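You operate a simulated robot arm through the tools that you are given. There is no shell and no other tool. Be economical: measure what you need, move in short steps, check, and stop when the job is done.

You are at the controls of a simulated two-armed robot. One attempt, no reset.

## Task
Wipe up the spill on the yellow table with the cream cloth and put it back.

It is judged by the outcome, as a careful person would: the job done as asked, and still so three seconds after it is handed in. It fails if anything else is knocked over, pushed out of place, dropped, spilled or broken. Flat cloth is picked up by pressing the open fingertips on it (5 to 10 N) and closing them slowly along it; thin cloth reads only 2 to 8 mm in the jaws.

## Robot
Two 7-joint arms with two-finger parallel grippers on one trunk, on a base that drives. Base frame: it is fixed to the floor where the robot stands at the start and does not move with it; the origin is under the middle of the robot, x ahead of it, y to its left, z up; the surface under the hand at the start is at about z = 760. Readings come in mm, degrees, newtons and seconds.
The left shoulder is at the start at [19, 151, 1014], the right one opposite. Payload 3.91 kg a hand.
The TCP of each hand is the grasp point between the finger pads, 30 mm short of the fingertips. In the tool frame z runs along the fingers and y along their closing line. Largest opening 110 mm; finger width 20, thickness 10; the body of the gripper, 48 by 112 mm, starts 55 mm behind the TCP.
Orientation is that of the tool frame in the base frame, as a unit quaternion [x, y, z, w]. With the fingers straight down and closing along the base's y, the tool's x points along the base's -x, its y along +y and its z along -z.

## Interface
- The arms move only by the tool servo_tool. It takes "left_steps", "right_steps" or both (then of equal length, played together; a hand with none holds still); each is a list of rows, each a list of 3 entries, a list of its own where there are three numbers: the shift along the tool's x, y, z in units of 25 mm (1.0 is 25 mm), then the turn, a rotation vector about the tool's x, y, z in units of 8 degrees (1.0 is 8 degrees), then the gripper command, from -1 (fully open) to 1 (shut), values between in proportion. In form: [[[tx, ty, tz], [wx, wy, wz], gripper], ...]. A call has 1 to 12 rows; each row shifts and turns the commanded pose from where the row before left it, along the tool's axes as they then stand. A call with a number of a shift or a turn outside -1 to 1 is refused whole. Rows are played at 5 a second. More than 50 mm and 8.6 degrees between two rows, or a gripper value outside its range, and nothing of the call is played. A pose out of reach is approached as far as the arm can. The call stops where the force on the tool passes 40 N (or 10 N more than at its start, if that is more) or the arm is blocked; 0.2 s more then pass. Each finger travels about 108 mm/s and halts on what it meets, pressing with about 34 N; the grip force reading is that of the motor and also rises with nothing between the fingers. The clock runs only during rows and for 0.2 s after the last one: add rows that do not move to give the fingers time. It gives the time, the measured TCP pose, the force on the tool (base axes), the opening and the grip force at its end, in the units of the frame above (readings bear some noise), with the torque about the TCP (base axes, N m) and any sound that the robot's microphone picked up, and new pictures: "views" is both (left out), scene, wrist or none (wrist: the cameras of the hands that moved).
- Cameras (640 x 400 px; columns grow to the right, rows downward): "scene" is now at [65.9, -52.4, 1257]; the picture's right is [-0.55, -0.84, -0.03], its down [-0.38, 0.28, -0.88] and it looks along [0.75, -0.47, -0.47] (base axes); focal length 250 px, centre (320, 200). "left" rides on the left gripper at [73, -17, -103] in its tool frame; the picture's right is [0.23, 0.97, 0.00], its down [-0.76, 0.18, -0.62] and it looks along [-0.61, 0.14, 0.78] (tool axes); focal length 222 px, centre (320, 200). "right" rides on the right gripper at [72, 17, -103] in its tool frame; the picture's right is [-0.23, 0.97, 0.00], its down [-0.76, -0.18, -0.62] and it looks along [-0.61, -0.14, 0.78] (tool axes); focal length 222 px, centre (320, 200). There is no depth. A picture from a camera that has moved, and an enlarged one, comes with that camera's place and axes in the base frame and with its lens. The place of the scene camera against the robot may be out by one fixed shift of up to 12 mm in any direction.
- slide_trunk(by): slides the trunk up (or, below 0, down) by that many mm; the arms and the scene camera ride with it, the base frame stays. It gives what a move gives, with no picture.
- roll_base(legs): drives the robot by 1 to 6 legs, each [ahead, left, turn to the left] in mm, mm and degrees, along the robot's own axes; the way and the turn of a leg run together, so that a leg with both is an arc; at most 1500 mm and 180 degrees a leg. The arms and the cameras ride along, it lands a little off, and it stops where it bumps. It gives what a move gives, and a new picture of the scene camera.
- turn_head(pan, tilt): turns the head with the scene camera to pan (to the left, within 86 degrees either way) and tilt (down, from -29 to 69), counted from straight ahead of the robot. It gives what a move gives, and a new picture of the scene camera.
- close_up(camera, box): a new picture of the part [left, top, right, bottom] of that camera's present view, enlarged. No time passes.
- job_done(): hands the job in; it is judged then, once.

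Work in short steps. Places have to be worked out from the pictures, the camera data and where the tool is seen: move nearer, look again, correct. Check each grasp and each placing, and mend what went wrong. You have 120 turns and 260 pictures in all, those below and enlarged ones among them. Open the grippers and draw the arms clear of the work before you hand the job in, unless the task says otherwise; then end with one line.

The tools are called after ">>>" as name(argument=value, ...) on one line, values as JSON. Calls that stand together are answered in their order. servo_tool: Moves the arms, as the interface text tells. Its arguments: {"type":"object","properties":{"left_steps":{"type":"array","items":{"type":"array"}},"right_steps":{"type":"array","items":{"type":"array"}},"views":{"type":"string","enum":["both","scene","wrist","none"]}},"required":[]} The other tools are called the same way: slide_trunk (by) slides the trunk up or down; roll_base (legs) drives the base; turn_head (pan, tilt) turns the head that bears the scene camera; close_up (camera, box) takes an enlarged picture of a part of a camera's view; job_done () hands the job in.

At the start:

```text
time: 0.0
left_ee_pos: [893.2, 29.1, 1003.2]
left_tool_rot: [-0.003, 1.0, 0.004, 0.018]
left_contact_force: [-0.7, -0.1, 0.5]
left_torque: [0.03, -0.01, 0.03]
left_gripper_width: 110.1
left_gripper_force: 0.1
right_ee_pos: [382.4, -503.9, 1047.9]
right_tool_rot: [-0.001, 1.0, 0.005, 0.01]
right_contact_force: [-0.1, -0.3, -0.7]
right_torque: [0.0, 0.0, 0.03]
right_gripper_width: 110.0
right_gripper_force: 0.1
trunk travel left (down, up): [-450.0, 490.0]
robot x, y, heading: [1.6, -1.3, 0.4]
head pan, tilt: [-33.6, 30.3]
```

scene: 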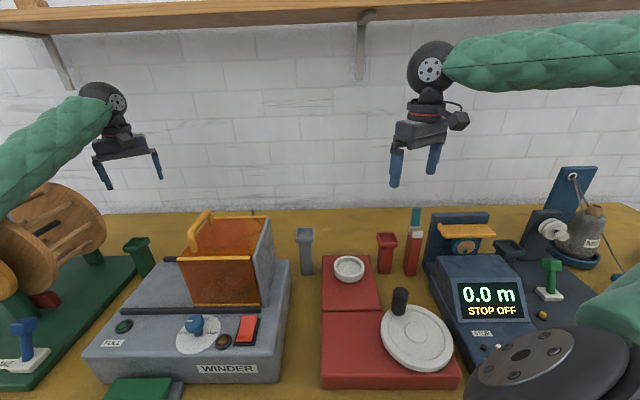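
right: 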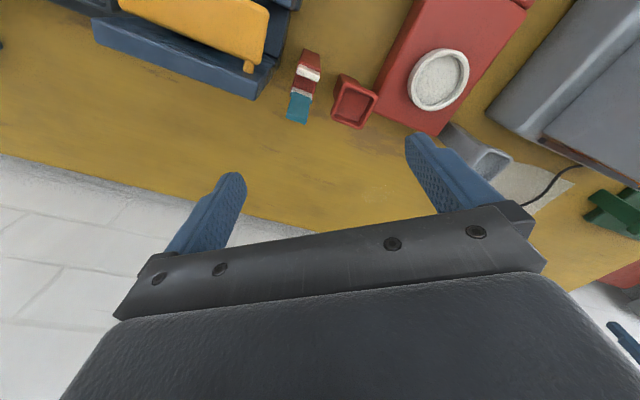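
left: 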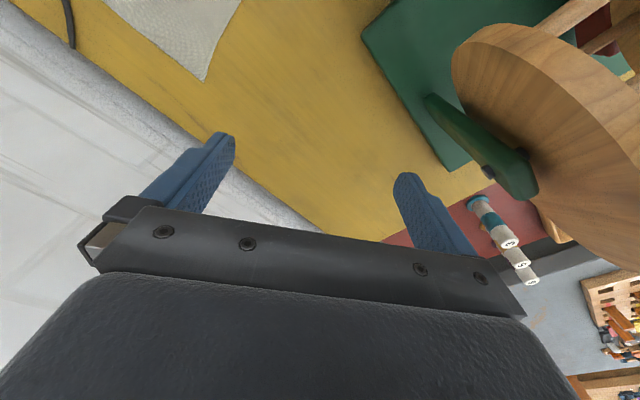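

The scene shows a diagonal yellow table with many devices, and the left wrist camera shows a cream cloth near the wall. I'll look down and around with the head to find the cloth and the spill.

>>> turn_head(pan=-33, tilt=55)

>>> turn_head(pan=20, tilt=40)

>>> turn_head(pan=-80, tilt=40)

>>> close_up(camera="right", box=[320, 0, 640, 200])

>>> close_up(camera="left", box=[0, 0, 320, 200])

```text
time: 0.9
left_ee_pos: [914.5, 36.4, 983.6]
left_tool_rot: [0.002, 1.0, 0.005, 0.015]
left_contact_force: [0.8, 0.6, -1.1]
left_torque: [0.0, -0.01, -0.01]
left_gripper_width: 109.9
left_gripper_force: 0.0
right_ee_pos: [416.3, -500.2, 1052.7]
right_tool_rot: [-0.003, 1.0, 0.009, 0.025]
right_contact_force: [-0.5, -0.2, 0.3]
right_torque: [0.02, 0.02, 0.0]
right_gripper_width: 110.0
right_gripper_force: 0.0
trunk travel left (down, up): [-450.0, 490.0]
robot x, y, heading: [2.8, 2.4, 0.8]
head pan, tilt: [-33.0, 55.0]
camera scene: at [34.1, -38.7, 1223.8], right [-0.53, -0.85, -0.04], down [-0.65, 0.44, -0.62], along [0.54, -0.3, -0.79], focal length 250 px, centre (320, 200)
```

scene: 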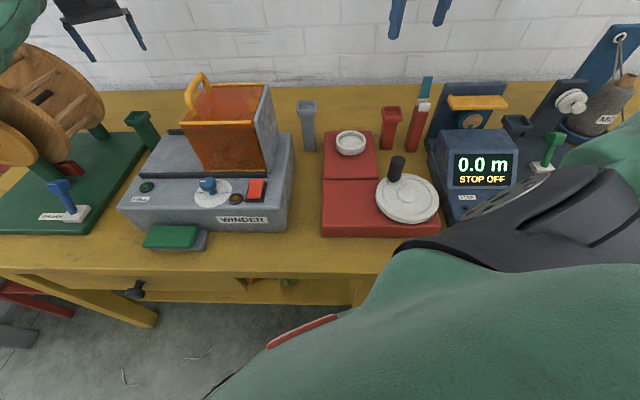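

```text
time: 2.1
left_ee_pos: [914.9, 35.8, 982.8]
left_tool_rot: [0.002, 1.0, 0.006, 0.014]
left_contact_force: [-0.3, 0.4, -0.4]
left_torque: [0.0, 0.03, -0.03]
left_gripper_width: 109.9
left_gripper_force: 0.1
right_ee_pos: [416.2, -500.2, 1051.0]
right_tool_rot: [-0.003, 1.0, 0.01, 0.025]
right_contact_force: [0.2, -0.1, 0.7]
right_torque: [0.02, 0.01, -0.02]
right_gripper_width: 110.1
right_gripper_force: 0.0
trunk travel left (down, up): [-450.0, 490.0]
robot x, y, heading: [3.7, -2.0, 1.2]
head pan, tilt: [20.0, 40.0]
camera scene: at [51.4, 28.4, 1246.0], right [0.36, -0.93, 0.02], down [-0.55, -0.22, -0.81], along [0.76, 0.28, -0.59], focal length 250 px, centre (320, 200)
```

scene: 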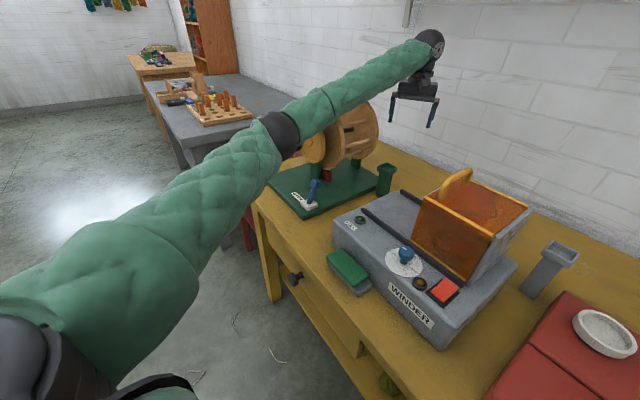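

```text
time: 3.9
left_ee_pos: [916.3, 35.3, 983.2]
left_tool_rot: [0.003, 1.0, 0.006, 0.014]
left_contact_force: [-0.4, -0.5, -0.4]
left_torque: [-0.01, -0.02, 0.0]
left_gripper_width: 110.1
left_gripper_force: 0.2
right_ee_pos: [417.8, -499.7, 1051.7]
right_tool_rot: [-0.004, 1.0, 0.01, 0.024]
right_contact_force: [1.1, -0.2, -0.9]
right_torque: [-0.04, 0.0, 0.0]
right_gripper_width: 109.8
right_gripper_force: 0.1
trunk travel left (down, up): [-450.0, 490.0]
robot x, y, heading: [-1.2, 1.4, 0.9]
head pan, tilt: [-80.0, 40.0]
camera scene: at [-11.7, -85.2, 1241.1], right [-0.98, -0.19, -0.07], down [-0.07, 0.64, -0.77], along [0.19, -0.75, -0.64], focal length 250 px, centre (320, 200)
```

scene: 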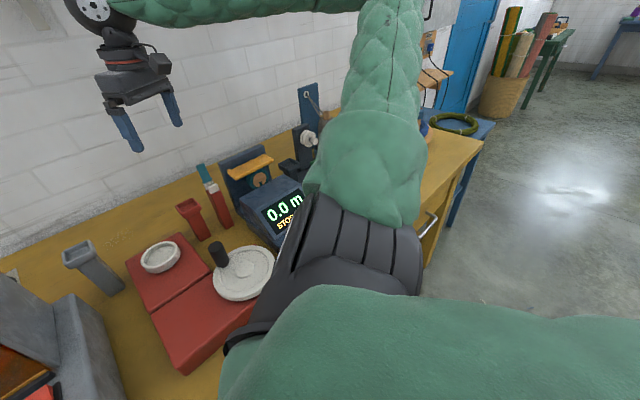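

```text
2.00 times, centred on (480, 100) of right
camera zoom: at [339.0, -487.3, 1152.4], right [0.22, 0.98, 0.03], down [0.73, -0.18, 0.66], along [0.65, -0.12, -0.75], focal length 444 px, centre (0, 400)
```

zoom: 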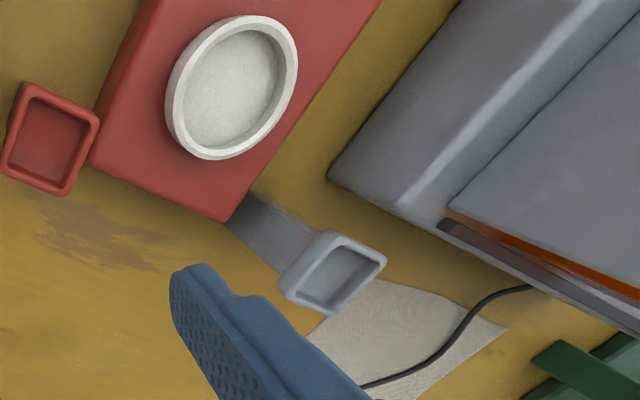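

```text
2.00 times, centred on (160, 100) of left
camera zoom: at [839.4, 18.6, 1083.9], right [-0.22, 0.97, 0.01], down [0.74, 0.17, 0.65], along [0.63, 0.15, -0.76], focal length 444 px, centre (640, 400)
```

zoom: 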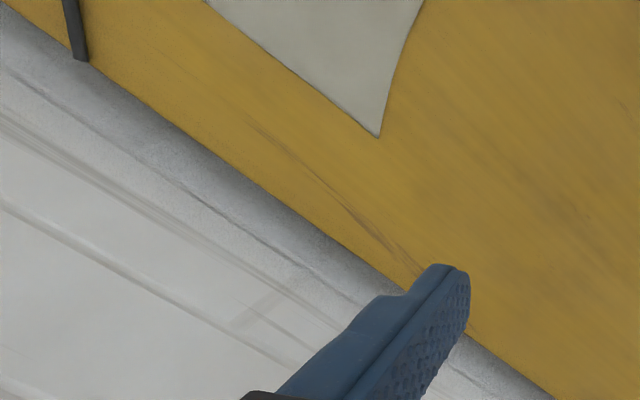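

The cream cloth lies flat behind the winder, and there is a brownish patch behind the red block. I'll zoom on that patch and on the surrounding table.

>>> close_up(camera="right", box=[300, 60, 460, 160])

>>> close_up(camera="right", box=[0, 0, 320, 200])

>>> close_up(camera="left", box=[200, 0, 520, 200])

```text
4.00 times, centred on (380, 110) of right
camera zoom: at [339.0, -487.3, 1152.4], right [0.22, 0.98, 0.03], down [0.73, -0.18, 0.66], along [0.65, -0.12, -0.75], focal length 888 px, centre (80, 560)
```

zoom: 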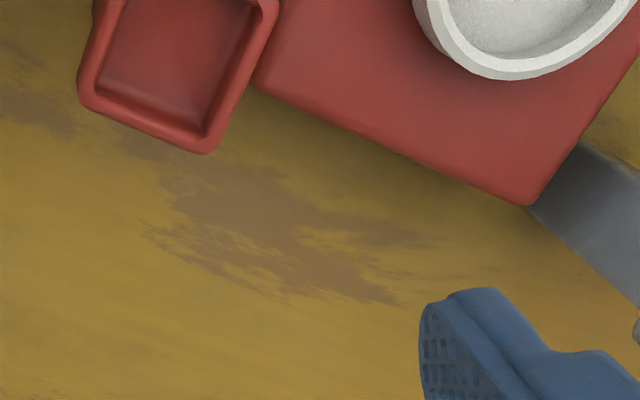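

```text
2.00 times, centred on (160, 100) of right
camera zoom: at [339.0, -487.3, 1152.4], right [0.22, 0.98, 0.03], down [0.73, -0.18, 0.66], along [0.65, -0.12, -0.75], focal length 444 px, centre (640, 400)
```

zoom: 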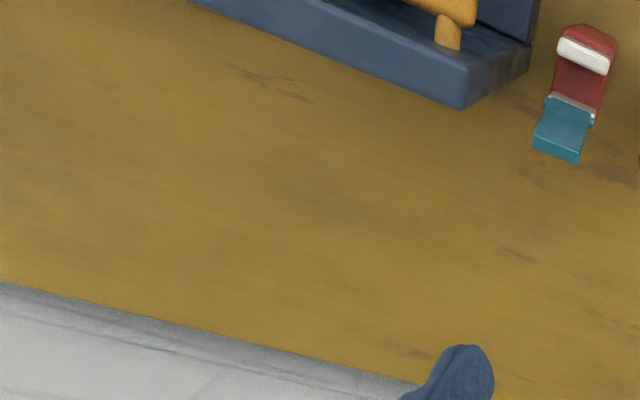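

```text
2.00 times, centred on (360, 100) of left
camera zoom: at [839.4, 18.6, 1083.9], right [-0.22, 0.97, 0.01], down [0.74, 0.17, 0.65], along [0.63, 0.15, -0.76], focal length 444 px, centre (240, 400)
```

zoom: 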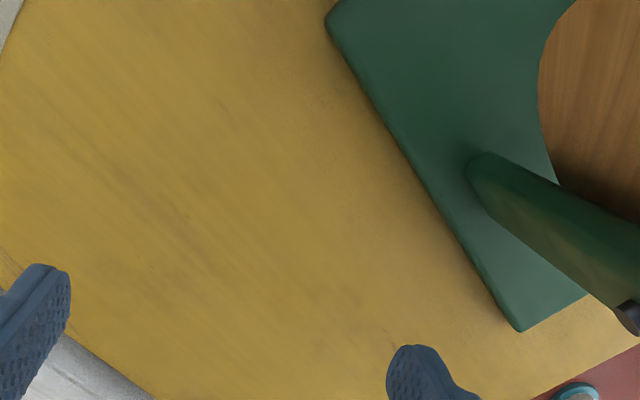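

Those brown marks look like worn paint, not a spill; I haven't found it yet. I'll draw the left hand back and up, seeing what its camera shows.

>>> servo_tool(left_steps=[[[1, 0, 0], [0, 0, 0], -1], [[1, 0, 0], [0, 0, 0], -1], [[1, 0, 0], [0, 0, 0], -1], [[1, 0, 0], [0, 0, 0], -1], [[1, 0, -1], [0, 0, 0], -1], [[1, 0, -1], [0, 0, 0], -1], [[1, 0, -1], [0, 0, 0], -1], [[1, 0, -1], [0, 0, 0], -1], [[1, 0, -1], [0, 0, 0], -1], [[1, 0, -1], [0, 0, 0], -1]], views="wrist")

```text
time: 4.2
left_ee_pos: [923.9, 28.2, 959.9]
left_tool_rot: [0.031, 0.999, 0.008, 0.018]
left_contact_force: [0.3, -0.3, 1.8]
left_torque: [0.02, 0.02, -0.01]
left_gripper_width: 109.9
left_gripper_force: 0.2
right_ee_pos: [462.4, -489.9, 1068.6]
right_tool_rot: [-0.009, 0.998, 0.016, 0.059]
right_contact_force: [0.4, -0.3, -0.7]
right_torque: [0.04, 0.07, 0.02]
right_gripper_width: 110.2
right_gripper_force: 0.1
trunk travel left (down, up): [-450.0, 490.0]
robot x, y, heading: [-4.4, 8.3, 1.7]
head pan, tilt: [-80.0, 40.0]
stopped in row 1 (left hand): the arm was blocked; the commanded pose is now the measured one
camera left: at [845.8, 14.3, 1060.2], right [-0.17, 0.99, 0.01], down [0.75, 0.12, 0.65], along [0.64, 0.11, -0.76], focal length 222 px, centre (320, 200)
```

left: 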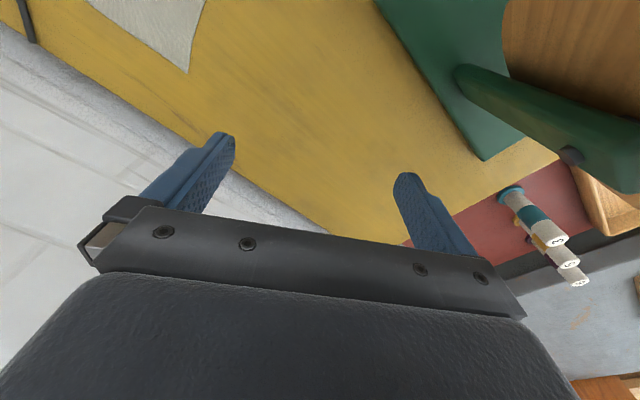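

The hands drift somewhat and the move was halted in row 1 as "blocked" with no force; I'll try again with smaller steps.

>>> servo_tool(left_steps=[[[0, 0, 0], [0, 0, 0], -1], [[0.3, 0, -0.4], [0, 0, 0], -1], [[0.5, 0, -0.5], [0, 0, 0], -1]], right_steps=[[[0, 0, 0], [0, 0, 0], -1], [[0, 0, 0], [0, 0, 0], -1], [[0, 0, 0], [0, 0, 0], -1]], views="scene")

```text
time: 4.5
left_ee_pos: [942.6, 0.8, 923.6]
left_tool_rot: [0.085, 0.996, 0.008, 0.025]
left_contact_force: [-0.1, 0.9, 0.7]
left_torque: [-0.05, 0.04, 0.01]
left_gripper_width: 109.9
left_gripper_force: 0.1
right_ee_pos: [524.7, -470.9, 1103.9]
right_tool_rot: [-0.019, 0.994, 0.018, 0.106]
right_contact_force: [0.4, 0.5, -0.8]
right_torque: [-0.05, 0.08, 0.0]
right_gripper_width: 109.9
right_gripper_force: 0.1
trunk travel left (down, up): [-450.0, 490.0]
robot x, y, heading: [-8.8, 14.5, 3.0]
head pan, tilt: [-80.0, 40.0]
stopped in row 1 (left hand): the arm was blocked; the commanded pose is now the measured one
camera scene: at [-24.9, -71.4, 1241.3], right [-0.97, -0.22, -0.07], down [-0.09, 0.63, -0.77], along [0.22, -0.74, -0.64], focal length 250 px, centre (320, 200)
```

scene: 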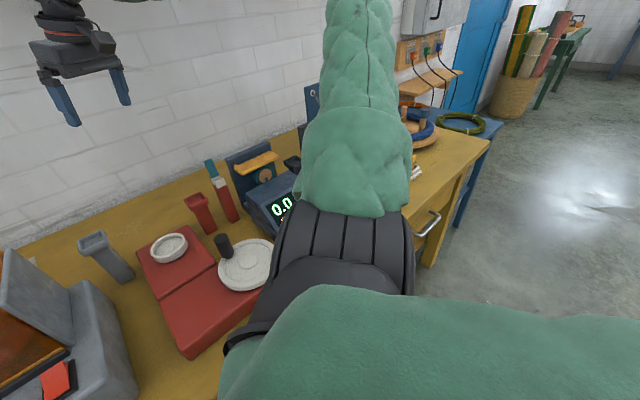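

Both arms and the base are shifting unasked, so something may be touching. I'll look at both arms before moving further.

>>> turn_head(pan=10, tilt=40)

>>> turn_head(pan=-45, tilt=30)

```text
time: 6.2
left_ee_pos: [944.3, 2.7, 920.4]
left_tool_rot: [0.079, 0.997, 0.009, 0.023]
left_contact_force: [0.1, 0.2, 1.0]
left_torque: [0.01, 0.01, 0.01]
left_gripper_width: 110.0
left_gripper_force: 0.0
right_ee_pos: [516.3, -479.9, 1107.0]
right_tool_rot: [-0.016, 0.994, 0.018, 0.107]
right_contact_force: [1.2, 0.2, -0.5]
right_torque: [-0.02, -0.01, 0.04]
right_gripper_width: 109.9
right_gripper_force: 0.0
trunk travel left (down, up): [-450.0, 490.0]
robot x, y, heading: [-4.8, 10.1, 2.5]
head pan, tilt: [10.0, 40.0]
camera scene: at [36.1, 24.0, 1248.3], right [0.21, -0.98, 0.01], down [-0.57, -0.13, -0.81], along [0.8, 0.17, -0.58], focal length 250 px, centre (320, 200)
```

scene: 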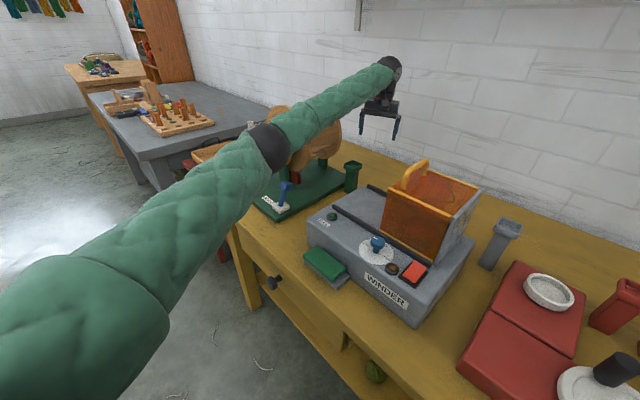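

```text
time: 7.4
left_ee_pos: [943.5, 0.7, 923.0]
left_tool_rot: [0.079, 0.997, 0.01, 0.024]
left_contact_force: [0.5, -0.4, 0.0]
left_torque: [0.02, -0.04, -0.01]
left_gripper_width: 109.8
left_gripper_force: 0.0
right_ee_pos: [515.5, -480.3, 1107.3]
right_tool_rot: [-0.016, 0.994, 0.018, 0.107]
right_contact_force: [0.5, -0.7, 0.3]
right_torque: [-0.02, 0.04, 0.02]
right_gripper_width: 109.9
right_gripper_force: 0.1
trunk travel left (down, up): [-450.0, 490.0]
robot x, y, heading: [-6.7, 7.8, 2.5]
head pan, tilt: [-45.0, 30.0]
camera scene: at [18.6, -55.4, 1261.7], right [-0.67, -0.74, -0.06], down [-0.3, 0.35, -0.89], along [0.67, -0.58, -0.45], focal length 250 px, centre (320, 200)
```

scene: 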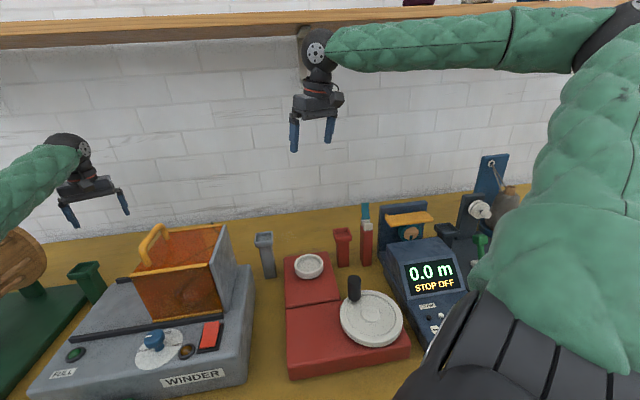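

Nothing is visibly pressed, and the hands stay put while idle. I'll test a tiny motion of the left hand only upward to see whether it responds.

>>> servo_tool(left_steps=[[[0, 0, -0.2], [0, 0, 0], -1], [[0, 0, -0.2], [0, 0, 0], -1]], views="none")

```text
time: 7.8
left_ee_pos: [998.9, -69.2, 830.4]
left_tool_rot: [0.149, 0.989, 0.0, 0.002]
left_contact_force: [-19.6, -34.1, 15.6]
left_torque: [2.8, -1.62, 0.08]
left_gripper_width: 109.9
left_gripper_force: 0.2
right_ee_pos: [623.4, -474.5, 1061.7]
right_tool_rot: [-0.012, 0.997, 0.009, 0.082]
right_contact_force: [5.6, 4.7, -3.5]
right_torque: [-0.34, 0.31, -0.09]
right_gripper_width: 110.0
right_gripper_force: 0.0
trunk travel left (down, up): [-450.0, 490.0]
robot x, y, heading: [-16.3, 4.5, 1.8]
head pan, tilt: [-45.0, 30.0]
stopped in row 1 (left hand): the arm was blocked; the commanded pose is now the measured one
```

The left hand swung forward and is now touching something (about 40 N). I'll look with the cameras without letting time pass.

>>> close_up(camera="left", box=[0, 0, 640, 400])

>>> close_up(camera="right", box=[0, 0, 640, 400])

>>> close_up(camera="scene", box=[0, 0, 640, 400])

```text
1.00 times, centred on (320, 200) of left (not enlarged: the box is as wide or as high as the picture)
camera zoom: at [924.3, -62.9, 933.6], right [0.07, 1.0, 0.0], down [0.78, -0.06, 0.63], along [0.62, -0.04, -0.78], focal length 222 px, centre (320, 200)
```

zoom: 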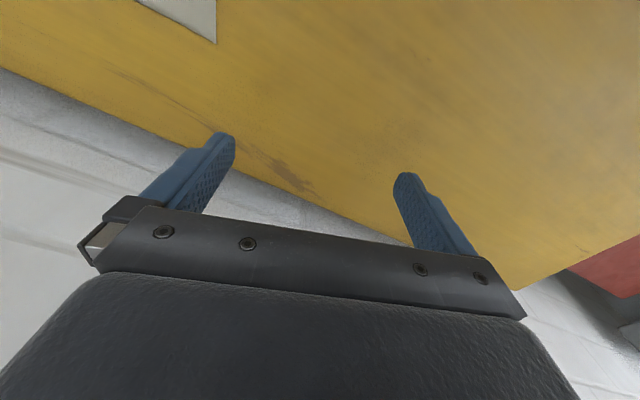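

```text
1.00 times, centred on (320, 200) of right (not enlarged: the box is as wide or as high as the picture)
camera zoom: at [534.6, -461.5, 1152.2], right [0.2, 0.98, 0.05], down [0.65, -0.17, 0.74], along [0.73, -0.11, -0.67], focal length 222 px, centre (320, 200)
```

zoom: 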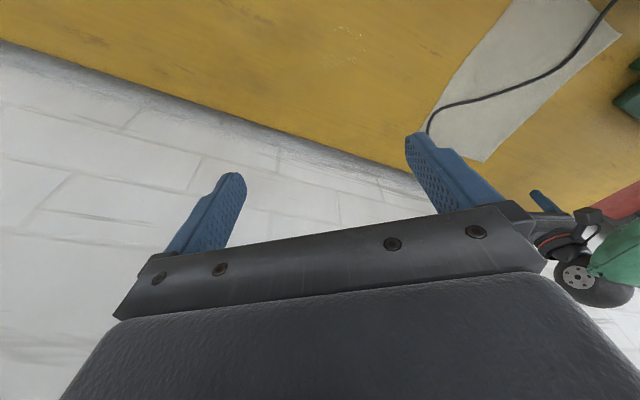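

```text
1.00 times, centred on (320, 200) of scene (not enlarged: the box is as wide or as high as the picture)
camera zoom: at [90.4, -45.5, 1248.2], right [-0.68, -0.73, -0.01], down [-0.35, 0.34, -0.87], along [0.64, -0.59, -0.49], focal length 250 px, centre (320, 200)
```

zoom: 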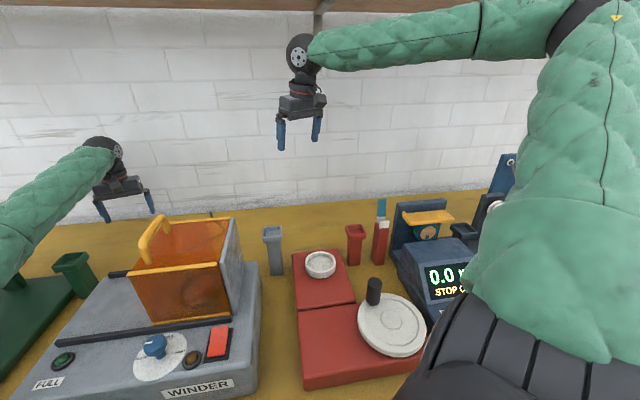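

The camera data show the whole body rocked forward during that move. I'll let it settle with a head turn and read again before commanding anything else.

>>> turn_head(pan=-10, tilt=35)

```text
time: 8.8
left_ee_pos: [1007.9, -99.0, 867.4]
left_tool_rot: [0.129, 0.992, 0.012, -0.002]
left_contact_force: [0.4, -0.5, -0.1]
left_torque: [-0.02, -0.01, 0.0]
left_gripper_width: 110.2
left_gripper_force: 0.1
right_ee_pos: [557.0, -525.4, 1054.9]
right_tool_rot: [0.018, 0.997, 0.021, 0.075]
right_contact_force: [0.3, 0.6, -0.3]
right_torque: [0.0, -0.07, -0.02]
right_gripper_width: 109.6
right_gripper_force: 0.1
trunk travel left (down, up): [-450.0, 490.0]
robot x, y, heading: [12.9, 7.0, -2.2]
head pan, tilt: [-10.0, 35.0]
camera scene: at [127.1, -112.9, 1248.4], right [-0.21, -0.97, -0.09], down [-0.54, 0.19, -0.82], along [0.81, -0.12, -0.57], focal length 250 px, centre (320, 200)
```

scene: 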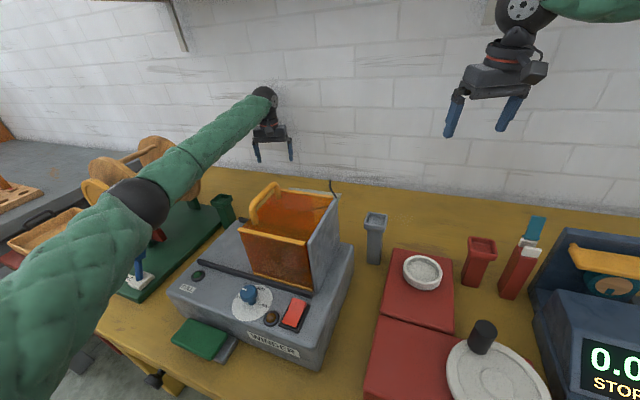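

The readings confirm the body is leaning toward the table. I'll roll a short way straight back from the table, which keeps the hands clear of the devices, and see whether it straightens.

>>> roll_base(legs=[[-83, 56, 0]])

```text
time: 9.5
left_ee_pos: [995.8, -135.7, 867.6]
left_tool_rot: [0.22, 0.973, -0.063, 0.013]
left_contact_force: [-0.9, -0.5, 0.4]
left_torque: [0.02, -0.05, -0.02]
left_gripper_width: 109.7
left_gripper_force: 0.2
right_ee_pos: [477.9, -461.5, 1040.1]
right_tool_rot: [0.103, 0.993, 0.047, 0.039]
right_contact_force: [-0.2, -3.3, -5.2]
right_torque: [0.3, 0.0, 0.04]
right_gripper_width: 109.8
right_gripper_force: 0.1
trunk travel left (down, up): [-450.0, 490.0]
robot x, y, heading: [12.6, 24.4, -11.4]
head pan, tilt: [-10.0, 35.0]
stopped in leg 1: the robot was blocked; the commanded pose is now the measured one
camera scene: at [91.1, -213.6, 1246.6], right [-0.36, -0.92, -0.17], down [-0.49, 0.34, -0.8], along [0.79, -0.2, -0.58], focal length 250 px, centre (320, 200)
```

scene: 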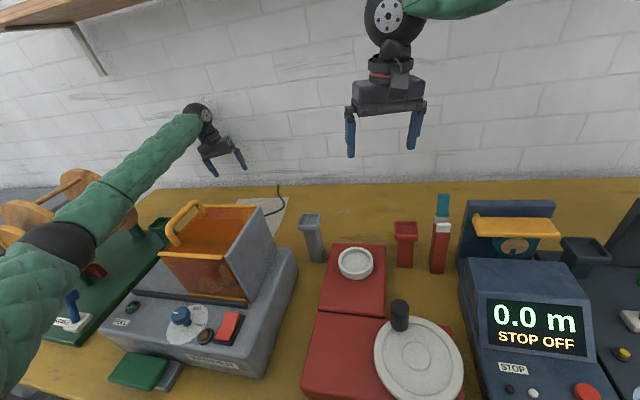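

The base was blocked almost at once, and it leans to the right. I need to see what is around the base on the left and below.

>>> turn_head(pan=80, tilt=55)

```text
time: 11.1
left_ee_pos: [988.6, -146.9, 855.4]
left_tool_rot: [0.235, 0.969, -0.077, 0.01]
left_contact_force: [-0.2, 0.0, 0.3]
left_torque: [0.01, 0.0, 0.02]
left_gripper_width: 110.1
left_gripper_force: 0.0
right_ee_pos: [475.2, -457.6, 1028.4]
right_tool_rot: [0.103, 0.993, 0.059, 0.026]
right_contact_force: [-0.1, -0.7, -0.7]
right_torque: [0.02, -0.05, 0.03]
right_gripper_width: 110.1
right_gripper_force: 0.0
trunk travel left (down, up): [-450.0, 490.0]
robot x, y, heading: [14.0, 19.6, -11.5]
head pan, tilt: [80.0, 55.0]
camera scene: at [36.3, -112.3, 1231.8], right [0.93, -0.37, -0.01], down [-0.27, -0.66, -0.7], along [0.25, 0.66, -0.71], focal length 250 px, centre (320, 200)
```

scene: 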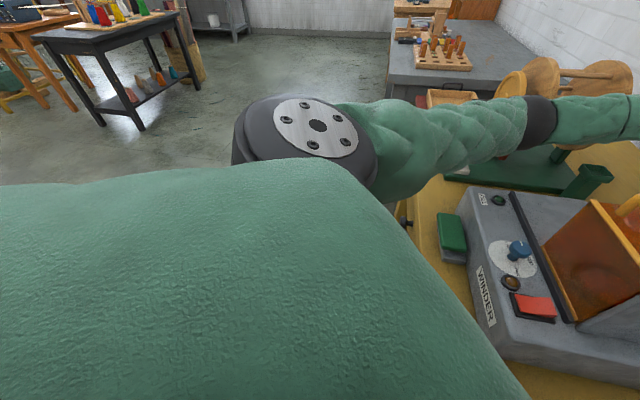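

Nothing obvious at the left; I'll look further back on both sides.

>>> turn_head(pan=86, tilt=15)

>>> turn_head(pan=-86, tilt=35)

>>> turn_head(pan=-25, tilt=66)

```text
time: 12.2
left_ee_pos: [987.2, -147.3, 854.3]
left_tool_rot: [0.235, 0.969, -0.077, 0.009]
left_contact_force: [-0.2, 0.0, 0.5]
left_torque: [0.03, -0.01, -0.01]
left_gripper_width: 110.0
left_gripper_force: 0.0
right_ee_pos: [473.9, -457.8, 1027.7]
right_tool_rot: [0.103, 0.993, 0.058, 0.024]
right_contact_force: [0.2, 1.0, -0.6]
right_torque: [0.01, -0.01, -0.02]
right_gripper_width: 110.1
right_gripper_force: 0.0
trunk travel left (down, up): [-450.0, 490.0]
robot x, y, heading: [8.3, 19.8, -11.4]
head pan, tilt: [85.9, 15.0]
camera scene: at [32.1, -99.7, 1294.7], right [0.96, -0.27, 0.0], down [-0.02, -0.09, -1.0], along [0.27, 0.96, -0.09], focal length 250 px, centre (320, 200)
```

scene: 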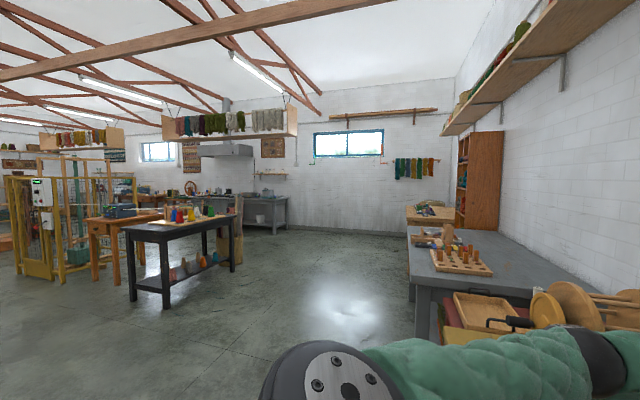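

```text
time: 14.8
left_ee_pos: [988.5, -146.9, 853.1]
left_tool_rot: [0.234, 0.969, -0.077, 0.008]
left_contact_force: [-1.0, -0.9, 0.1]
left_torque: [-0.03, 0.03, 0.0]
left_gripper_width: 109.7
left_gripper_force: 0.1
right_ee_pos: [473.4, -457.8, 1027.6]
right_tool_rot: [0.102, 0.993, 0.058, 0.024]
right_contact_force: [-0.2, -0.1, -0.4]
right_torque: [0.01, 0.03, 0.01]
right_gripper_width: 110.5
right_gripper_force: 0.0
trunk travel left (down, up): [-450.0, 490.0]
robot x, y, heading: [10.8, 19.9, -11.0]
head pan, tilt: [-85.9, 35.0]
camera scene: at [-1.9, -270.1, 1232.9], right [-0.99, 0.13, -0.03], down [0.11, 0.69, -0.71], along [-0.08, -0.71, -0.7], focal length 250 px, centre (320, 200)
```

scene: 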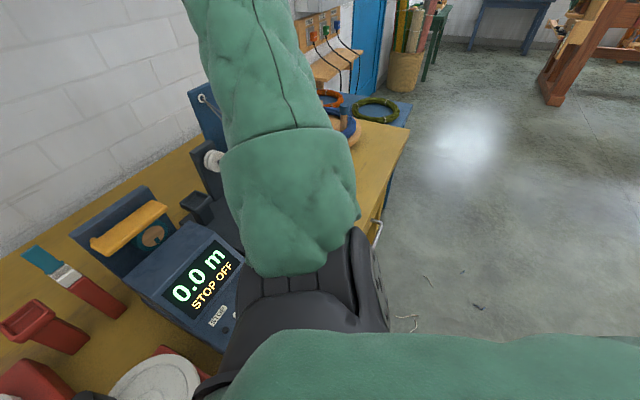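

```text
time: 16.1
left_ee_pos: [988.3, -146.7, 853.1]
left_tool_rot: [0.234, 0.969, -0.077, 0.007]
left_contact_force: [1.0, 0.8, 0.6]
left_torque: [0.02, -0.01, 0.03]
left_gripper_width: 109.9
left_gripper_force: 0.0
right_ee_pos: [473.0, -460.0, 1027.2]
right_tool_rot: [0.103, 0.993, 0.058, 0.024]
right_contact_force: [0.2, -0.1, -0.1]
right_torque: [0.01, -0.02, 0.02]
right_gripper_width: 109.9
right_gripper_force: 0.0
trunk travel left (down, up): [-450.0, 490.0]
robot x, y, heading: [14.0, 17.8, -11.7]
head pan, tilt: [-25.0, 66.0]
camera scene: at [58.9, -212.8, 1203.8], right [-0.59, -0.79, -0.16], down [-0.72, 0.61, -0.35], along [0.37, -0.09, -0.92], focal length 250 px, centre (320, 200)
```

scene: 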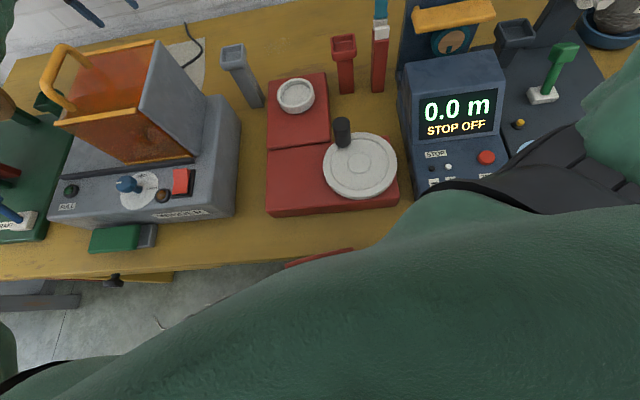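

The body leans about 10° to the right. I'll zoom on the red edge between robot and table, and on the elbow near the counter, to find the contact.

>>> close_up(camera="scene", box=[200, 220, 400, 345])

>>> close_up(camera="scene", box=[400, 100, 640, 250])

>>> close_up(camera="right", box=[0, 0, 640, 400])

>>> close_up(camera="left", box=[0, 0, 640, 400])

```text
3.20 times, centred on (300, 282) of scene
camera zoom: at [58.9, -212.8, 1203.8], right [-0.59, -0.79, -0.16], down [-0.72, 0.61, -0.35], along [0.37, -0.09, -0.92], focal length 802 px, centre (384, -64)
```

zoom: 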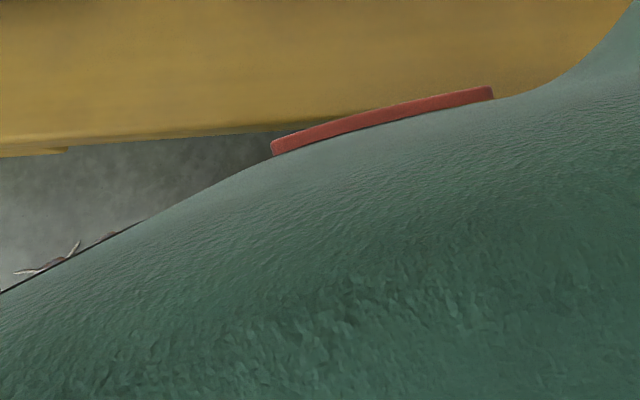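

```text
2.67 times, centred on (520, 175) of scene
camera zoom: at [58.9, -212.8, 1203.8], right [-0.59, -0.79, -0.16], down [-0.72, 0.61, -0.35], along [0.37, -0.09, -0.92], focal length 668 px, centre (-213, 267)
```

zoom: 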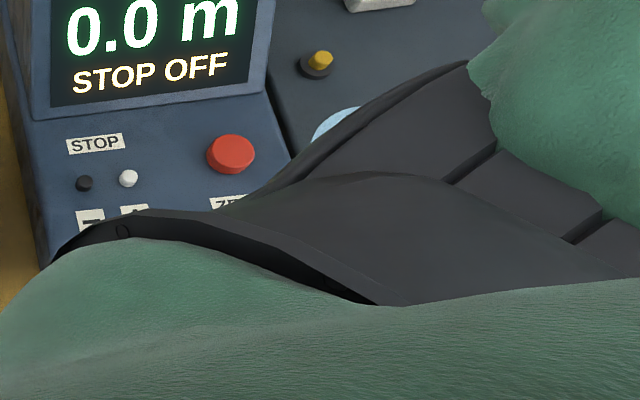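

```text
1.00 times, centred on (320, 200) of right (not enlarged: the box is as wide or as high as the picture)
camera zoom: at [400.6, -440.8, 1129.8], right [0.42, 0.9, 0.12], down [0.67, -0.4, 0.62], along [0.61, -0.18, -0.77], focal length 222 px, centre (320, 200)
```

zoom: 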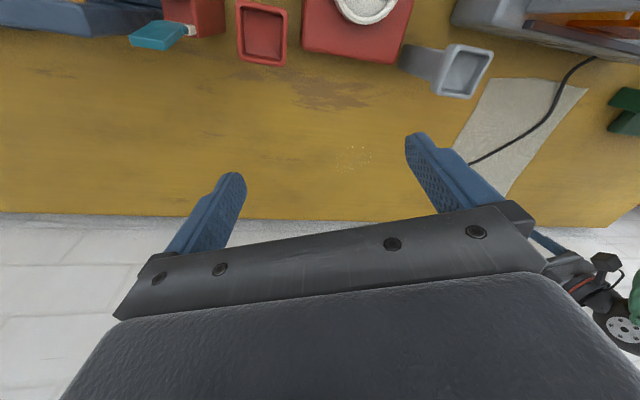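

```text
1.00 times, centred on (320, 200) of left (not enlarged: the box is as wide or as high as the picture)
camera zoom: at [917.2, -112.1, 954.0], right [0.24, 0.96, -0.15], down [0.77, -0.09, 0.63], along [0.59, -0.27, -0.76], focal length 222 px, centre (320, 200)
```

zoom: 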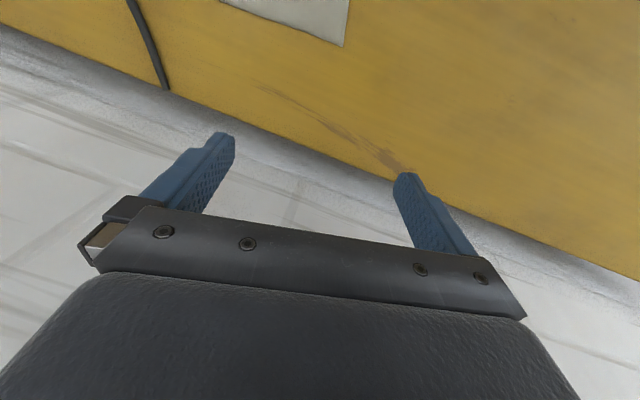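

I spotted the spill: a patch of yellow grains around (624, -418) behind the red block, with the cloth left of it. First I must regain a stable stance; I'll test a very small turn in place.

>>> roll_base(legs=[[0, 0, 3]])

>>> close_up(camera="right", box=[280, 60, 600, 260])

```text
time: 16.9
left_ee_pos: [1025.3, -129.6, 831.4]
left_tool_rot: [0.231, 0.951, -0.205, 0.028]
left_contact_force: [0.9, -0.1, 5.8]
left_torque: [0.29, 0.15, -0.08]
left_gripper_width: 109.9
left_gripper_force: 0.0
right_ee_pos: [450.7, -535.6, 1061.2]
right_tool_rot: [0.333, 0.883, 0.331, -0.022]
right_contact_force: [-2.1, -8.9, -1.4]
right_torque: [0.66, -0.22, 0.04]
right_gripper_width: 110.1
right_gripper_force: 0.0
trunk travel left (down, up): [-450.0, 490.0]
robot x, y, heading: [54.1, 60.5, -24.9]
head pan, tilt: [-25.0, 66.0]
stopped in leg 1: the robot was blocked; the commanded pose is now the measured one
camera scene: at [-23.8, -354.3, 1176.3], right [-0.74, -0.6, -0.3], down [-0.54, 0.8, -0.26], along [0.39, -0.03, -0.92], focal length 250 px, centre (320, 200)
```

scene: 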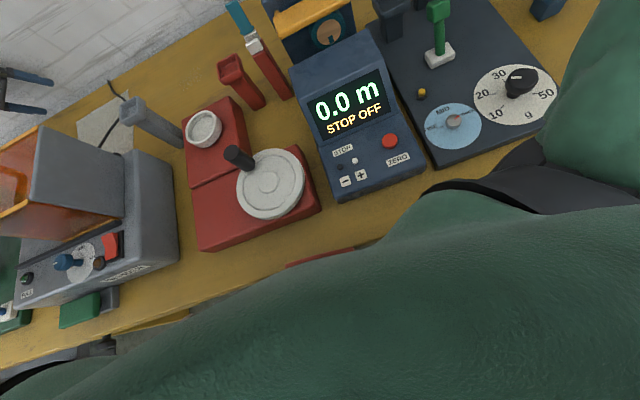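

```text
2.00 times, centred on (440, 160) of right
camera zoom: at [385.1, -547.2, 1170.4], right [0.76, 0.41, 0.5], down [0.37, -0.91, 0.19], along [0.53, 0.04, -0.85], focal length 444 px, centre (80, 280)
```

zoom: 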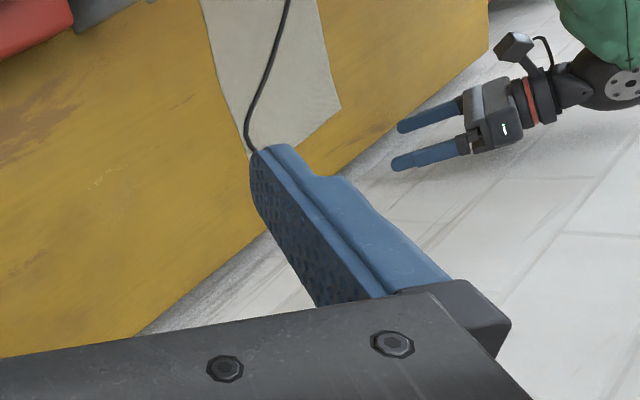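

The body is now tipping about 18° to the right, with the wheels having run out to the left. The corrective is to drive the base back under the body, to the right.

>>> roll_base(legs=[[-24, -77, 0]])

```text
time: 17.5
left_ee_pos: [1022.1, -149.5, 853.5]
left_tool_rot: [0.291, 0.821, -0.492, 0.005]
left_contact_force: [5.3, 21.3, 3.3]
left_torque: [-0.64, 0.13, 0.11]
left_gripper_width: 110.0
left_gripper_force: 0.0
right_ee_pos: [616.4, -545.2, 1209.9]
right_tool_rot: [0.49, 0.685, 0.538, 0.019]
right_contact_force: [3.4, 2.1, 2.3]
right_torque: [-0.19, 0.23, 0.12]
right_gripper_width: 110.0
right_gripper_force: 0.1
trunk travel left (down, up): [-450.0, 490.0]
robot x, y, heading: [42.6, 65.2, -22.8]
head pan, tilt: [-25.0, 66.0]
stopped in leg 1: the robot was blocked; the commanded pose is now the measured one
camera scene: at [-14.7, -320.6, 1182.5], right [-0.72, -0.63, -0.28], down [-0.57, 0.77, -0.28], along [0.39, -0.04, -0.92], focal length 250 px, centre (320, 200)
```

scene: 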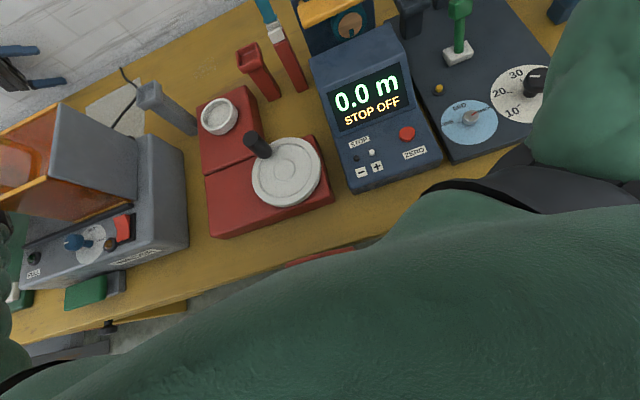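

The lean eased slightly. I'll continue driving the base back to the right in the same direction.

>>> roll_base(legs=[[0, -60, 0]])

```text
time: 18.1
left_ee_pos: [994.9, -43.5, 1082.3]
left_tool_rot: [0.431, 0.651, -0.618, 0.097]
left_contact_force: [0.1, 4.2, 0.5]
left_torque: [-0.05, -0.03, 0.13]
left_gripper_width: 110.2
left_gripper_force: 0.0
right_ee_pos: [691.0, -616.0, 1242.6]
right_tool_rot: [0.606, 0.536, 0.572, 0.136]
right_contact_force: [-288.6, 8.3, -285.0]
right_torque: [18.91, -69.68, 37.44]
right_gripper_width: 67.2
right_gripper_force: 0.0
trunk travel left (down, up): [-450.0, 490.0]
robot x, y, heading: [4.0, 81.1, -19.0]
head pan, tilt: [-25.0, 66.0]
stopped in leg 1: the force on the tool passed its limit at 220 N (the readings are from after the stop); the commanded pose is now the measured one
camera scene: at [-28.9, -270.4, 1189.3], right [-0.68, -0.69, -0.25], down [-0.62, 0.73, -0.3], along [0.39, -0.05, -0.92], focal length 250 px, centre (320, 200)
```

scene: 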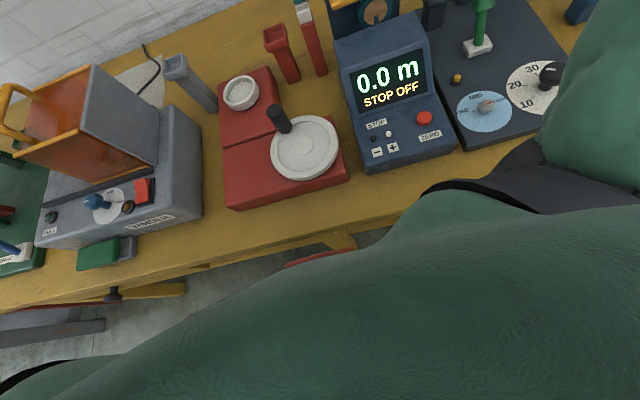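

The right hand is now pressed against the wall or shelf. I'll let things settle with a head turn and read again.

>>> turn_head(pan=-30, tilt=20)

>>> close_up(camera="right", box=[0, 0, 640, 400])

```text
time: 19.3
left_ee_pos: [1020.4, -93.5, 1058.2]
left_tool_rot: [0.439, 0.642, -0.624, 0.073]
left_contact_force: [-0.7, 0.5, -0.1]
left_torque: [0.01, 0.02, 0.02]
left_gripper_width: 109.7
left_gripper_force: 0.1
right_ee_pos: [689.0, -614.8, 1239.0]
right_tool_rot: [0.613, 0.537, 0.565, 0.129]
right_contact_force: [-213.8, 93.5, -218.7]
right_torque: [-2.19, -44.23, 7.34]
right_gripper_width: 71.8
right_gripper_force: 0.1
trunk travel left (down, up): [-450.0, 490.0]
robot x, y, heading: [20.6, 71.9, -21.7]
head pan, tilt: [-30.0, 20.0]
camera scene: at [1.1, -309.3, 1249.1], right [-0.77, -0.59, -0.23], down [-0.12, 0.49, -0.87], along [0.62, -0.64, -0.44], focal length 250 px, centre (320, 200)
```

scene: 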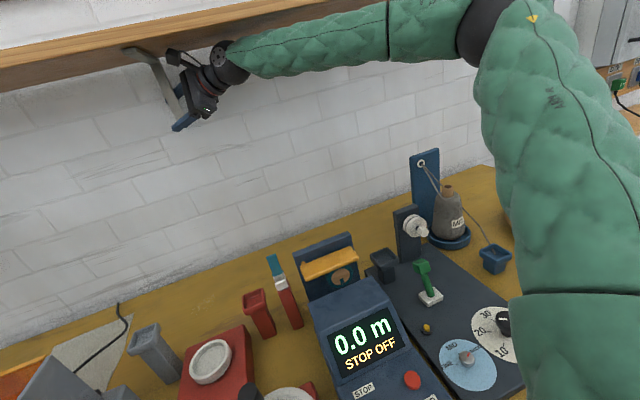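

```text
1.00 times, centred on (320, 200) of right (not enlarged: the box is as wide or as high as the picture)
camera zoom: at [596.3, -611.0, 1327.2], right [0.55, -0.56, 0.62], down [-0.45, -0.82, -0.35], along [0.71, -0.08, -0.7], focal length 222 px, centre (320, 200)
```

zoom: 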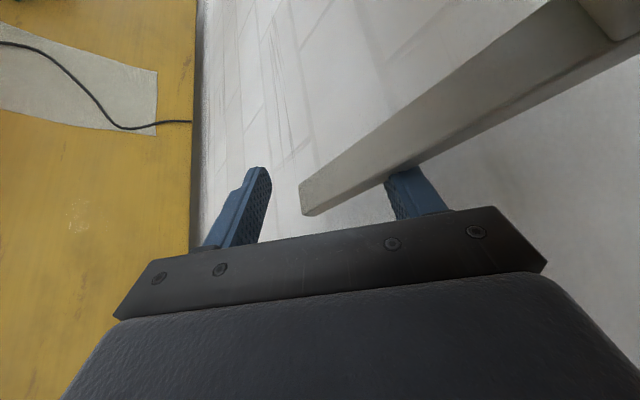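

The right hand is jammed up against the shelf bracket (about 300 N, pushing it down and back). I'll lower the trunk a little to relieve that.

>>> slide_trunk(by=-30)

>>> close_up(camera="scene", box=[0, 0, 640, 400])

```text
time: 19.6
left_ee_pos: [1010.8, 22.2, 1137.0]
left_tool_rot: [0.47, 0.618, -0.612, 0.149]
left_contact_force: [-0.1, 4.3, 2.2]
left_torque: [0.1, -0.06, 0.17]
left_gripper_width: 110.0
left_gripper_force: 0.1
right_ee_pos: [691.7, -617.1, 1240.7]
right_tool_rot: [0.649, 0.481, 0.563, 0.173]
right_contact_force: [-295.6, -1.4, -300.5]
right_torque: [14.0, -72.55, 38.25]
right_gripper_width: 56.8
right_gripper_force: 0.0
trunk travel left (down, up): [-446.0, 494.0]
robot x, y, heading: [2.0, 77.6, -19.7]
head pan, tilt: [-30.0, 20.0]
stopped: the arm was blocked; the commanded pose is now the measured one
```

```text
1.00 times, centred on (320, 200) of scene (not enlarged: the box is as wide or as high as the picture)
camera zoom: at [-6.7, -256.3, 1254.4], right [-0.76, -0.62, -0.2], down [-0.13, 0.45, -0.88], along [0.64, -0.64, -0.42], focal length 250 px, centre (320, 200)
```

zoom: 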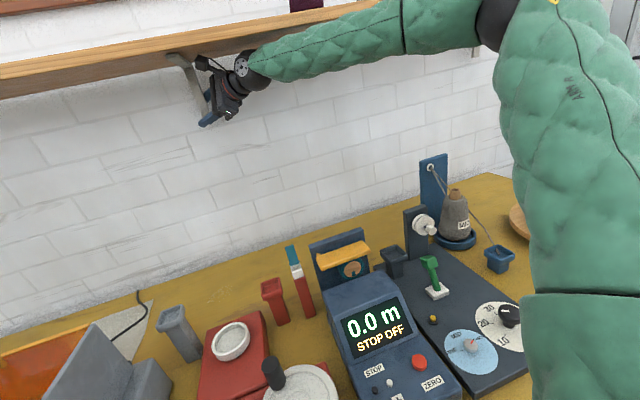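

The lean is now easing and the camera has come back. I'll try pulling the right hand back and down off the bracket.

>>> servo_tool(right_steps=[[[-0.2, -0.6, -0.4], [0, 0, 0], -1], [[-0.2, -0.6, -0.4], [0, 0, 0], -1], [[-0.2, -0.6, -0.4], [0, 0, 0], -1], [[-0.2, -0.6, -0.4], [0, 0, 0], -1]], views="scene")

```text
time: 19.9
left_ee_pos: [1000.1, 171.3, 1105.8]
left_tool_rot: [-0.424, -0.595, 0.638, -0.244]
left_contact_force: [-1.9, -1.1, 2.9]
left_torque: [0.33, -0.1, 0.16]
left_gripper_width: 109.9
left_gripper_force: 0.0
right_ee_pos: [679.2, -652.5, 1244.2]
right_tool_rot: [0.676, 0.423, 0.563, 0.216]
right_contact_force: [-241.6, 3.2, -312.7]
right_torque: [11.4, -65.39, 37.29]
right_gripper_width: 18.8
right_gripper_force: 0.0
trunk travel left (down, up): [-446.0, 494.0]
robot x, y, heading: [-22.7, 78.5, -19.5]
head pan, tilt: [-30.0, 20.0]
stopped in row 1 (left hand): the arm was blocked; the commanded pose is now the measured one
camera scene: at [-15.1, -233.0, 1255.0], right [-0.76, -0.63, -0.18], down [-0.14, 0.43, -0.89], along [0.64, -0.65, -0.42], focal length 250 px, centre (320, 200)
```

scene: 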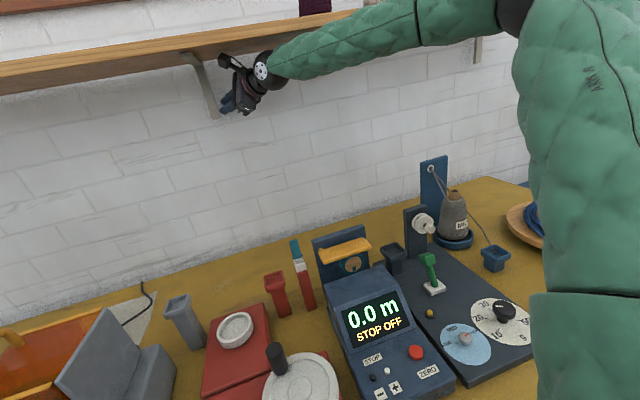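

The lean keeps easing but the left arm is the one reported blocked. I'll look at the left arm.

>>> turn_head(pan=30, tilt=25)

```text
time: 21.2
left_ee_pos: [1016.8, 132.0, 1094.8]
left_tool_rot: [-0.431, -0.592, 0.642, -0.227]
left_contact_force: [0.1, 0.0, 0.4]
left_torque: [0.0, 0.04, -0.02]
left_gripper_width: 109.8
left_gripper_force: 0.0
right_ee_pos: [678.8, -653.1, 1242.6]
right_tool_rot: [0.681, 0.428, 0.555, 0.213]
right_contact_force: [-197.3, 100.8, -221.2]
right_torque: [-11.39, -34.43, 1.75]
right_gripper_width: 20.8
right_gripper_force: 0.2
trunk travel left (down, up): [-446.0, 494.0]
robot x, y, heading: [-15.7, 76.1, -20.6]
head pan, tilt: [30.0, 25.0]
camera scene: at [24.5, -146.1, 1267.2], right [0.16, -0.97, -0.16], down [-0.34, 0.1, -0.93], along [0.93, 0.21, -0.32], focal length 250 px, centre (320, 200)
```

scene: 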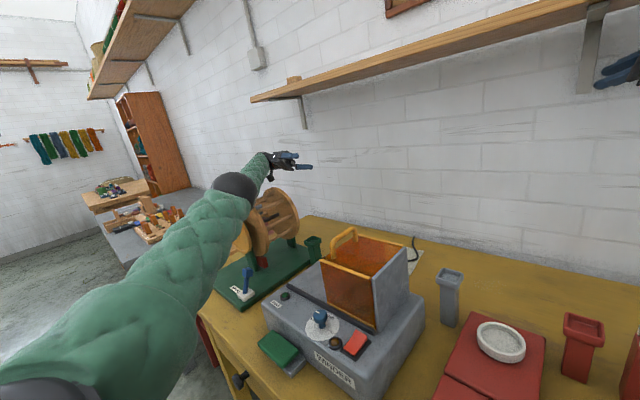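

The left arm now hangs free above the reel and everything on the table still stands. I'll ask both hands together to pull back a little, the right one down off the bracket.

>>> servo_tool(left_steps=[[[0.3, -0.5, 0.17], [0, 0, 0], -1], [[0.3, -0.5, 0.17], [0, 0, 0], -1], [[0.3, -0.5, 0.17], [0, 0, 0], -1]], right_steps=[[[-0.3, -0.8, -0.4], [0, 0, 0], -1], [[-0.3, -0.8, -0.4], [0, 0, 0], -1], [[-0.3, -0.8, -0.4], [0, 0, 0], -1]], views="scene")

```text
time: 21.5
left_ee_pos: [998.6, 268.8, 1102.9]
left_tool_rot: [-0.381, -0.567, 0.681, -0.264]
left_contact_force: [-1.3, -1.6, 1.3]
left_torque: [0.01, 0.0, 0.07]
left_gripper_width: 109.9
left_gripper_force: 0.1
right_ee_pos: [642.5, -716.1, 1244.1]
right_tool_rot: [0.708, 0.332, 0.579, 0.231]
right_contact_force: [-241.7, 47.8, -257.7]
right_torque: [10.35, -43.74, 27.33]
right_gripper_width: 0.0
right_gripper_force: 0.0
trunk travel left (down, up): [-446.0, 494.0]
robot x, y, heading: [-15.0, 74.5, -21.6]
head pan, tilt: [30.0, 25.0]
stopped in row 1 (right hand): the force on the tool passed its limit at 413 N (the readings are from after the stop); the commanded pose is now the measured one
camera scene: at [27.3, -131.5, 1264.7], right [0.15, -0.98, -0.15], down [-0.34, 0.09, -0.93], along [0.93, 0.19, -0.32], focal length 250 px, centre (320, 200)
```

scene: 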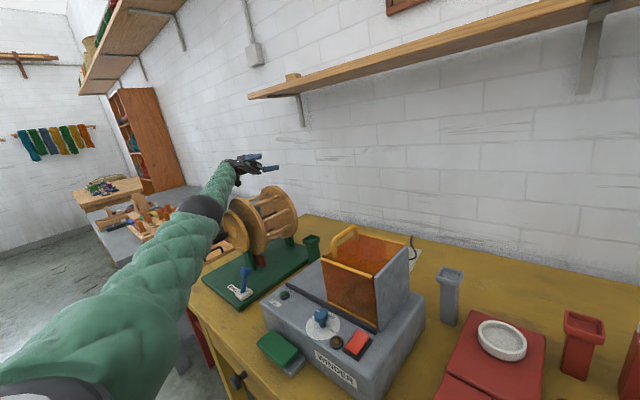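

Both arms swung outward; I'll check the right hand against the shelf.

>>> turn_head(pan=-45, tilt=15)

```text
time: 23.0
left_ee_pos: [1002.0, 263.8, 1105.7]
left_tool_rot: [-0.393, -0.557, 0.681, -0.269]
left_contact_force: [-0.3, 0.2, -0.3]
left_torque: [0.0, -0.01, -0.03]
left_gripper_width: 110.0
left_gripper_force: 0.0
right_ee_pos: [642.9, -714.7, 1242.6]
right_tool_rot: [0.715, 0.338, 0.564, 0.238]
right_contact_force: [-244.4, 69.6, -245.7]
right_torque: [-9.92, -36.99, 5.33]
right_gripper_width: 0.1
right_gripper_force: 0.0
trunk travel left (down, up): [-446.0, 494.0]
robot x, y, heading: [-18.5, 73.1, -22.2]
head pan, tilt: [-45.0, 15.0]
camera scene: at [-29.6, -218.8, 1263.8], right [-0.92, -0.38, -0.13], down [-0.02, 0.38, -0.92], along [0.4, -0.84, -0.36], focal length 250 px, centre (320, 200)
```

scene: 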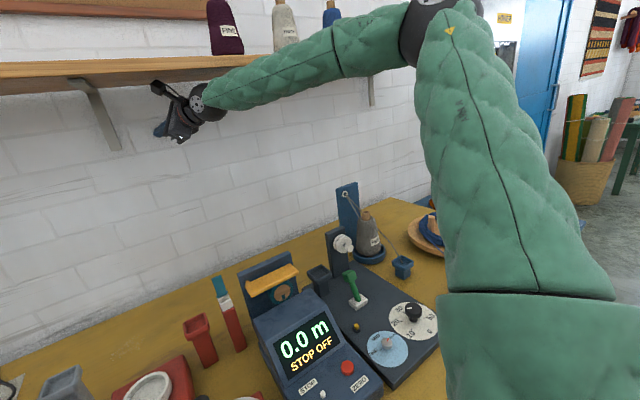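

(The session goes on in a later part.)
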